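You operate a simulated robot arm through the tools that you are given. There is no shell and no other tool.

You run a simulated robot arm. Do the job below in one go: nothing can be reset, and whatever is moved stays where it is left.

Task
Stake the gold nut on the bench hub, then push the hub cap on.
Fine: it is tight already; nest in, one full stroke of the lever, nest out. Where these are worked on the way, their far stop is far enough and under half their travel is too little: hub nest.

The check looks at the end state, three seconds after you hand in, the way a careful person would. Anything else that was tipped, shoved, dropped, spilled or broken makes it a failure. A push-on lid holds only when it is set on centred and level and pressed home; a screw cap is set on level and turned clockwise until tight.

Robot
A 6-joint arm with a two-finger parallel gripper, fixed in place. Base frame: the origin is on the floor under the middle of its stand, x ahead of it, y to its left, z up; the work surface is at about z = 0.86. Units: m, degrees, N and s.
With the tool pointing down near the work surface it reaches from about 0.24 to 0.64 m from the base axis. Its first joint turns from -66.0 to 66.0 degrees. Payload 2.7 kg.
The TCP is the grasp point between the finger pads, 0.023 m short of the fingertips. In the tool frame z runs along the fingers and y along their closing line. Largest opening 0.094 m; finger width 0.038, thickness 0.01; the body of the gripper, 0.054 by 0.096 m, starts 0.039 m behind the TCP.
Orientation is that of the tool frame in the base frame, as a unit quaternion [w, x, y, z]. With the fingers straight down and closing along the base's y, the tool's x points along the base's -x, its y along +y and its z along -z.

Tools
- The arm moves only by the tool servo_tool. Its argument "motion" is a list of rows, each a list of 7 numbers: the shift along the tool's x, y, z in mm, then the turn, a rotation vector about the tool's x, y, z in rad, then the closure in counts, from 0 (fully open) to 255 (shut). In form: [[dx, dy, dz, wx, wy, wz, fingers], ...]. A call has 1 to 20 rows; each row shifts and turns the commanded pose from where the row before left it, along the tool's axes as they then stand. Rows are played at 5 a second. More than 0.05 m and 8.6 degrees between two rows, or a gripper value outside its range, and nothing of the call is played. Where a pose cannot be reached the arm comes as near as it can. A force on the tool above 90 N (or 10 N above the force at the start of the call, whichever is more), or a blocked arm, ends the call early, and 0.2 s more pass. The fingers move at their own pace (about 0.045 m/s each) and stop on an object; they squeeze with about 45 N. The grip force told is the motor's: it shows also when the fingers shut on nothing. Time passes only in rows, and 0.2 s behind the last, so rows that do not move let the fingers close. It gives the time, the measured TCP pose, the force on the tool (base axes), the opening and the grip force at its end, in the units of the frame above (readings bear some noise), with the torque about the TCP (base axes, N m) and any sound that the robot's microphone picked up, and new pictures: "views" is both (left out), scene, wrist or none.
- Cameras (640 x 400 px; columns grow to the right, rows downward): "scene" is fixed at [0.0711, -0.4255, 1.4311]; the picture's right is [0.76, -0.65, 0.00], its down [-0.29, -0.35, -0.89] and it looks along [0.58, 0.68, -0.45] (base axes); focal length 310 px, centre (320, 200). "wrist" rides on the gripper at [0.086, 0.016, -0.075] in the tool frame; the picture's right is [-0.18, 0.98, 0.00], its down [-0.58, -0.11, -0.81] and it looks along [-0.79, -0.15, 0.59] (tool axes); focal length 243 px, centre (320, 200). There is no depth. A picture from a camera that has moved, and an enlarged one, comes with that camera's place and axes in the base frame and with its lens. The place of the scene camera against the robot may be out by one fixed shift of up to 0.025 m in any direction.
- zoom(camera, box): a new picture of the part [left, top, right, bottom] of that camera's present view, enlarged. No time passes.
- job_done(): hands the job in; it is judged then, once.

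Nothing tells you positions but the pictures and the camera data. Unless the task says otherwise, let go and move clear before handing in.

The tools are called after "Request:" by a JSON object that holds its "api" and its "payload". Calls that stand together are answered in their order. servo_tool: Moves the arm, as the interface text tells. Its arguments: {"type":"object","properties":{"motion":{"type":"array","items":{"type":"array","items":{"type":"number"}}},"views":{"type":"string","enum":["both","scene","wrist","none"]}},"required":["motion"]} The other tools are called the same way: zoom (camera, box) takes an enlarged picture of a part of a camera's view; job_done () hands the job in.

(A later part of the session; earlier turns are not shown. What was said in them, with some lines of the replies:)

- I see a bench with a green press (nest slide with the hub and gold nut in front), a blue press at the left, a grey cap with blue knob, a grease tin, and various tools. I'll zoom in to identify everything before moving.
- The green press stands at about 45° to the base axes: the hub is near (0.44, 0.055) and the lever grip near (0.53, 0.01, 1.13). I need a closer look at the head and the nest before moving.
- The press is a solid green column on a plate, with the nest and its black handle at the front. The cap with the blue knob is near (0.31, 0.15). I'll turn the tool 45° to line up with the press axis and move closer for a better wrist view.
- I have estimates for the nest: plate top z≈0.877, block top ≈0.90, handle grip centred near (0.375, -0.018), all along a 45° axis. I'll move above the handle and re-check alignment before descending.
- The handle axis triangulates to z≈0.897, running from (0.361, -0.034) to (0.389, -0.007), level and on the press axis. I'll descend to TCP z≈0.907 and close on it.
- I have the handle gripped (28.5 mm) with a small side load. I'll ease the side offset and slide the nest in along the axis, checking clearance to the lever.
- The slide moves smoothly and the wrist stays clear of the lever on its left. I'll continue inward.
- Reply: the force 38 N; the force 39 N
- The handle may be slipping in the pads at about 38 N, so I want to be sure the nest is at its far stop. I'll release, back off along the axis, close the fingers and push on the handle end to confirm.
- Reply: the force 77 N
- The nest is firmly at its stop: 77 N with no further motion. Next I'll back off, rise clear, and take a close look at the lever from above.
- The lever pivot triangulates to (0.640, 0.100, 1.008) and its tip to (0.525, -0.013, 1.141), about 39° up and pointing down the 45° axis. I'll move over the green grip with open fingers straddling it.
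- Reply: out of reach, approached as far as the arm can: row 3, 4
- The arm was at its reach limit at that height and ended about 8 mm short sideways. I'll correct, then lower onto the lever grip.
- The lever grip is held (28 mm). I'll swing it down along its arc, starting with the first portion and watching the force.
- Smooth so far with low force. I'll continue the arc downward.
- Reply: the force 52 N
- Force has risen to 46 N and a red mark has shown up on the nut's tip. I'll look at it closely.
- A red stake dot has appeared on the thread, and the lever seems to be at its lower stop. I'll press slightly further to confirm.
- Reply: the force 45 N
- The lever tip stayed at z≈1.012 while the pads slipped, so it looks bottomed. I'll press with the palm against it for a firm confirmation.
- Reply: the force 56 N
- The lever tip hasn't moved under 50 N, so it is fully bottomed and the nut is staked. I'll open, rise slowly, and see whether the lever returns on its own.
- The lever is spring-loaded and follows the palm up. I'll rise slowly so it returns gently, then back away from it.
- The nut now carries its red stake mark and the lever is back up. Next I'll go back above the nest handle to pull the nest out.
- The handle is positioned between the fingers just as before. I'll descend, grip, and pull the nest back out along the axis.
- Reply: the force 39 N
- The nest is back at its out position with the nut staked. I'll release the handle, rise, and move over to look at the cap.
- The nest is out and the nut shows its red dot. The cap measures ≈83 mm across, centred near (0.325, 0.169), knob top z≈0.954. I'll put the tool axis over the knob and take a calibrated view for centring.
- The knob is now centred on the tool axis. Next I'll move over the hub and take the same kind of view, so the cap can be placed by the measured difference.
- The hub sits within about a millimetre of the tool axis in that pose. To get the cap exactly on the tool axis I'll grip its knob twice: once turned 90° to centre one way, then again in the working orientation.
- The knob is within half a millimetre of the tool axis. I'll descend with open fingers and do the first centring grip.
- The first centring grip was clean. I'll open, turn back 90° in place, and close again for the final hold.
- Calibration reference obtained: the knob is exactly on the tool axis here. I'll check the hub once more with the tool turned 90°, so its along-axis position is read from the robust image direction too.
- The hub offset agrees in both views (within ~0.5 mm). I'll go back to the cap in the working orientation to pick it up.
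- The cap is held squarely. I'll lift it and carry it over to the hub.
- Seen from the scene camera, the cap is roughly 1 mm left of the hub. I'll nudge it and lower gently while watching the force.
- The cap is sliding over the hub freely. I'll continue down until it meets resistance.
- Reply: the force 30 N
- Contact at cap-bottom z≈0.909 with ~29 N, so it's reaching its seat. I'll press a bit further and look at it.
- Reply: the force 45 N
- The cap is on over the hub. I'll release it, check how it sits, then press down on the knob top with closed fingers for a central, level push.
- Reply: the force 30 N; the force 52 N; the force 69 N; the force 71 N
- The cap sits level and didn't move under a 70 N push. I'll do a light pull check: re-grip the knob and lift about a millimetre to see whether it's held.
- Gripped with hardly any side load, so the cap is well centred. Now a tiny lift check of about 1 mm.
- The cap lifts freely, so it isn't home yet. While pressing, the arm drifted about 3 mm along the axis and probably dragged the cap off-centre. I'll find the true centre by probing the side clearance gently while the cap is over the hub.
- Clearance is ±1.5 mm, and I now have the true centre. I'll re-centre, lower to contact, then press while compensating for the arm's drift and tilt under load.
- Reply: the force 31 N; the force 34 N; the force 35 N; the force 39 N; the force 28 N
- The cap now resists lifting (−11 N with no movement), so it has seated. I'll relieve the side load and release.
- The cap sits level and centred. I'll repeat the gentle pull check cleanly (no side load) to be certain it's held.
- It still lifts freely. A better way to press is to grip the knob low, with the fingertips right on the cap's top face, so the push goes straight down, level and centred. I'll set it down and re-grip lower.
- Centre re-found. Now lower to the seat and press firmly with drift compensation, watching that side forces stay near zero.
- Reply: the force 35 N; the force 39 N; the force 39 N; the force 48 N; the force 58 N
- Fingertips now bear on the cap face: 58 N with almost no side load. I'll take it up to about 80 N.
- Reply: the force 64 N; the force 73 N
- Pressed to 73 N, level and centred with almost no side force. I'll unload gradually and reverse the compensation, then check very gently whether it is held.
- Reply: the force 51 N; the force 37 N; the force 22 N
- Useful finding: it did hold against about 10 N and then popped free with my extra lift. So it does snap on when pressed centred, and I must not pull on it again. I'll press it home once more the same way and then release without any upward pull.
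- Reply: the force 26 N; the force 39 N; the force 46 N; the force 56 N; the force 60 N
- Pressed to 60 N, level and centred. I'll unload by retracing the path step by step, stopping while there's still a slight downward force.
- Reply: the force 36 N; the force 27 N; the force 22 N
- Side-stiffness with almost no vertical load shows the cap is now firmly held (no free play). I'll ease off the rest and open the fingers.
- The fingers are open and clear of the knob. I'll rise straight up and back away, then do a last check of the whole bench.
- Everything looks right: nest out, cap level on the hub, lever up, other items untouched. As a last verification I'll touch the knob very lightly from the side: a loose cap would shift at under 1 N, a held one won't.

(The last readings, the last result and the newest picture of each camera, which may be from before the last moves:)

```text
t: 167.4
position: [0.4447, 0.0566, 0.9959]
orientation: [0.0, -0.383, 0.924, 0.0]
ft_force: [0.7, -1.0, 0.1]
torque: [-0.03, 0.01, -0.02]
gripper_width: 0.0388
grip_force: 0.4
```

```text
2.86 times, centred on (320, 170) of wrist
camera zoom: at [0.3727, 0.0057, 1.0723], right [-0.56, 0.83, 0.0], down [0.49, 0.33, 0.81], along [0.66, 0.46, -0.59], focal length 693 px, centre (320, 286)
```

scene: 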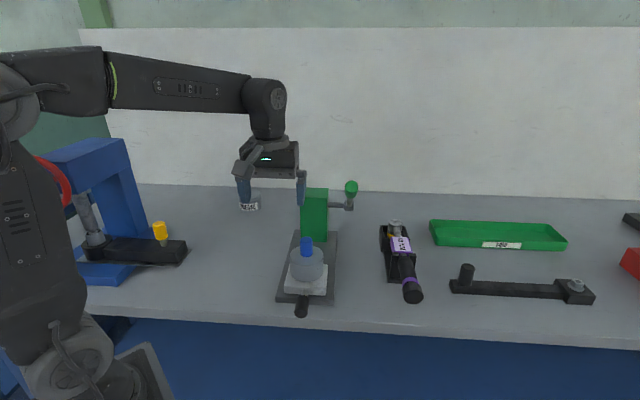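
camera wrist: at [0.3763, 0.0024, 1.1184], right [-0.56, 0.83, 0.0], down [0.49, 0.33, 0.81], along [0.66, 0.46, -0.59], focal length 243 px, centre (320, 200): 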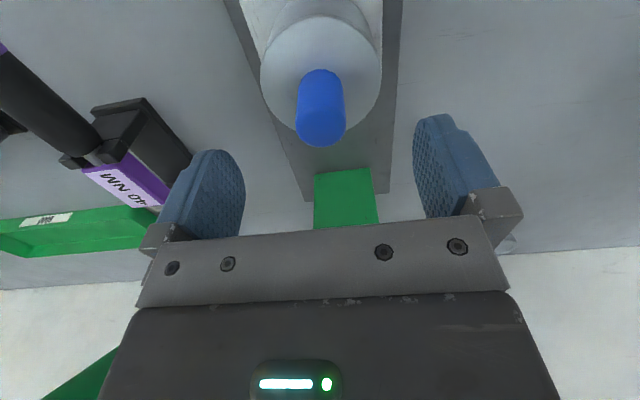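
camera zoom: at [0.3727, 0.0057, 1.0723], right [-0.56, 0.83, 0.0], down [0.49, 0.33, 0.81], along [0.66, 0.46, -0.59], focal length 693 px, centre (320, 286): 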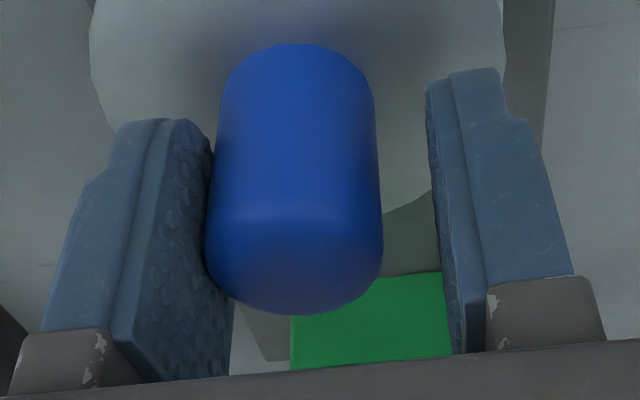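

Request:
{"api": "servo_tool", "payload": {"motion": [[0, 0.3, 0, 0, 0, 0, 150], [0, 0, 0, 0, 0, 0, 150], [0, 0, 0, 0, 0, 0, 150]], "views": "none"}}

Request:
{"api": "zoom", "payload": {"camera": "scene", "box": [284, 236, 344, 286]}}

```text
t: 168.2
position: [0.4442, 0.0565, 0.9972]
orientation: [-0.001, -0.383, 0.924, 0.0]
ft_force: [0.9, -0.1, 0.1]
torque: [-0.02, -0.04, -0.01]
gripper_width: 0.0393
grip_force: 0.6
```

```text
8.00 times, centred on (314, 261) of scene
camera zoom: at [0.0711, -0.4255, 1.4311], right [0.76, -0.65, 0.0], down [-0.29, -0.35, -0.89], along [0.58, 0.68, -0.45], focal length 2476 px, centre (368, -288)
```

zoom: 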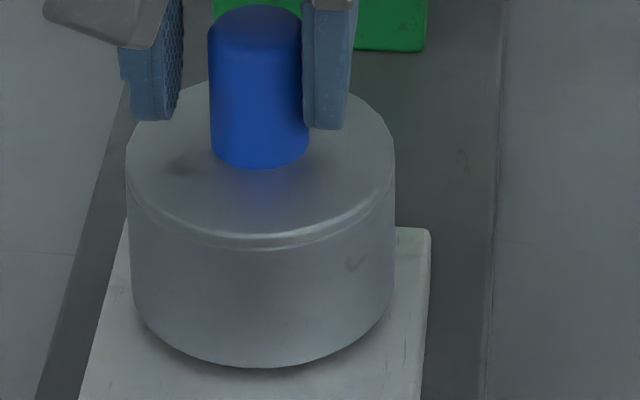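

Request:
{"api": "servo_tool", "payload": {"motion": [[0, 0.6, 0, 0, 0, 0, 150], [0, 0, 0, 0, 0, 0, 150], [0, 0, 0, 0, 0, 0, 150]], "views": "none"}}

Request:
{"api": "zoom", "payload": {"camera": "scene", "box": [284, 236, 344, 286]}}

```text
t: 169.0
position: [0.4437, 0.0571, 0.997]
orientation: [-0.001, -0.383, 0.924, 0.0]
ft_force: [2.9, -0.9, 1.3]
torque: [-0.02, -0.05, 0.02]
gripper_width: 0.0403
grip_force: 1.8
```

```text
8.00 times, centred on (314, 261) of scene
camera zoom: at [0.0711, -0.4256, 1.4311], right [0.76, -0.65, 0.0], down [-0.29, -0.35, -0.89], along [0.58, 0.68, -0.45], focal length 2476 px, centre (368, -288)
```

zoom: 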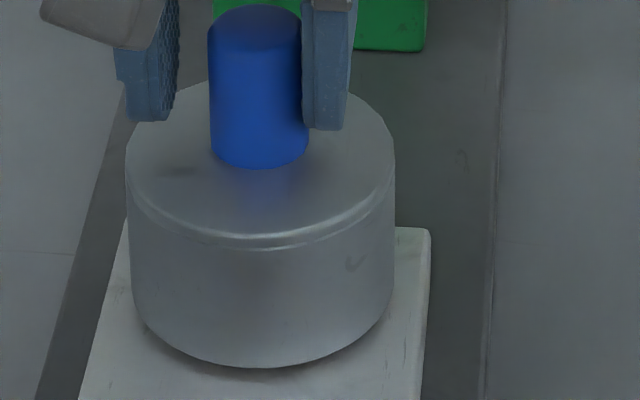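

The cap stays put under a 2.7 N side touch, about twice its own weight, so it's held. I'll back off to centre, open up, rise and move clear.

Request:
{"api": "servo_tool", "payload": {"motion": [[0, -3.2, 0, 0, 0, 0, 150], [0, -3, 0, 0, 0, 0, 150], [0, 0, 0, 0, 0, 0, 60], [0, 0, 0, 0, 0, 0, 0], [0, 0, 0, 0, 0, 0, 0], [0, 0, -10, 0, 0, 0, 0], [0, 0, -25, 0, 0, 0, 0], [0, 0, -35, 0, 0, 0, 0], [0, 0, -40, 0, 0, 0, 0], [0, 0, -40, 0, 0, 0, 0], [25, 10, -25, 0, 0, 0, 0], [25, 15, -20, 0, 0, 0, 0], [25, 15, 0, 0, 0, 0, 0], [20, 15, 0, 0, 0, 0, 0], [0, 0, 0, 0, 0, 0, 0], [0, 0, 0, 0, 0, 0, 0]]}}

Request:
{"api": "zoom", "payload": {"camera": "scene", "box": [210, 160, 450, 330]}}

Request:
{"api": "zoom", "payload": {"camera": "scene", "box": [284, 236, 344, 286]}}

```text
t: 172.4
position: [0.3422, 0.0225, 1.1904]
orientation: [0.0, -0.382, 0.924, 0.001]
ft_force: [-0.6, -0.4, -0.2]
torque: [0.02, 0.02, 0.02]
gripper_width: 0.0938
grip_force: 0.1
camera wrist: at [0.2698, -0.0265, 1.2671], right [-0.56, 0.83, 0.0], down [0.49, 0.33, 0.81], along [0.66, 0.46, -0.59], focal length 243 px, centre (320, 200)
```

scene: 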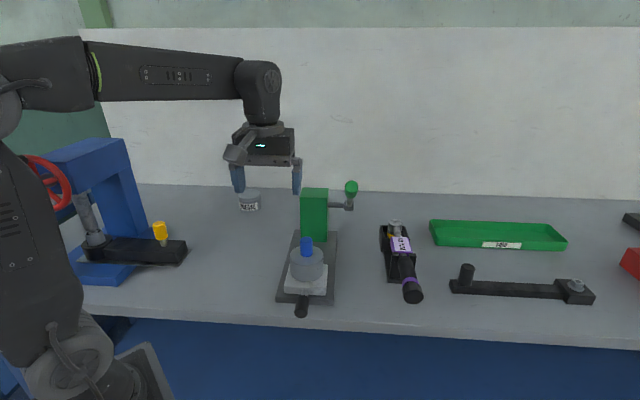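
wrist: 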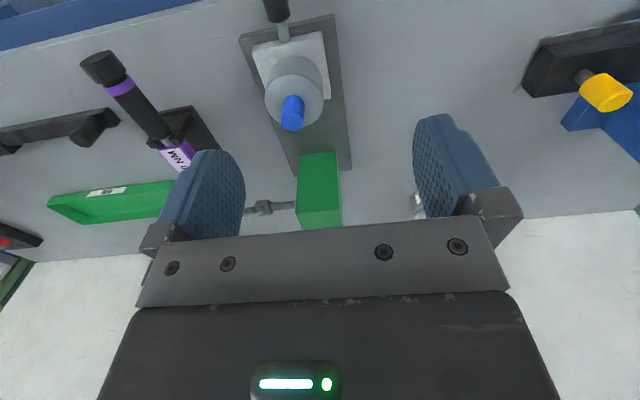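

```text
2.35 times, centred on (330, 245) of scene
camera zoom: at [0.071, -0.4255, 1.4311], right [0.76, -0.65, 0.0], down [-0.29, -0.35, -0.89], along [0.58, 0.68, -0.45], focal length 728 px, centre (296, 94)
```

zoom: 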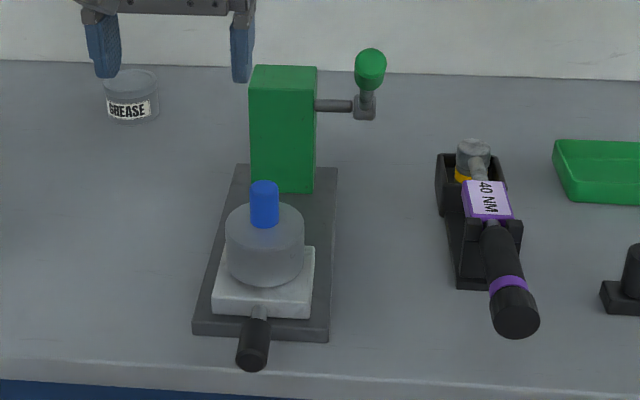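

```text
8.00 times, centred on (314, 261) of scene
camera zoom: at [0.071, -0.4255, 1.4311], right [0.76, -0.65, 0.0], down [-0.29, -0.35, -0.89], along [0.58, 0.68, -0.45], focal length 2476 px, centre (368, -288)
```

zoom: 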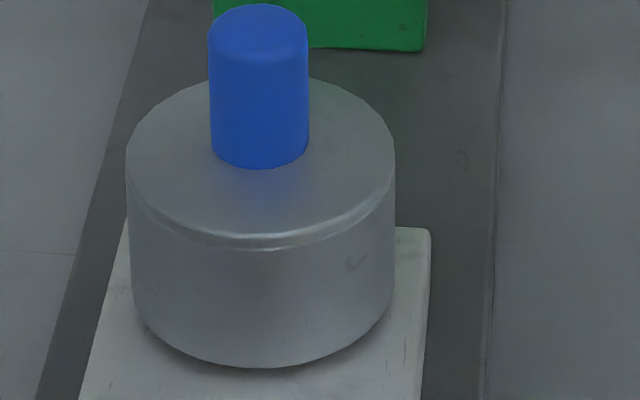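

The nut is staked (red mark seen before capping), the nest is out at its stop, and the lever is back up. The cap is level, centred and held on the hub. The arm is clear with open fingers and nothing else on the bench was disturbed, so I'm handing in.

Request:
{"api": "job_done", "payload": {}}

```text
The job is handed in.
```

I staked the gold nut on the bench hub, pressed the hub cap on, and handed the job in; I don't have the check's result.

- **Staking:** I slid the nest in to its far stop, gave the lever one full stroke to its lower stop, and let it come back up. A red stake mark showed on the nut afterwards. I then pulled the nest back out to its stop.
- **Cap:** The first presses didn't leave it held. It lifted off freely in my pull checks, and at least once that was my own pull popping it loose. I found the true centre by feeling the side clearance and pressed it again, level, with about 60 N. After that it did not move under a light side touch of nearly 3 N, so I take it as held. I did not pull on it again after that last press.
- **Bench:** The arm is clear with its fingers open, and nothing else looked moved or tipped in the last pictures.
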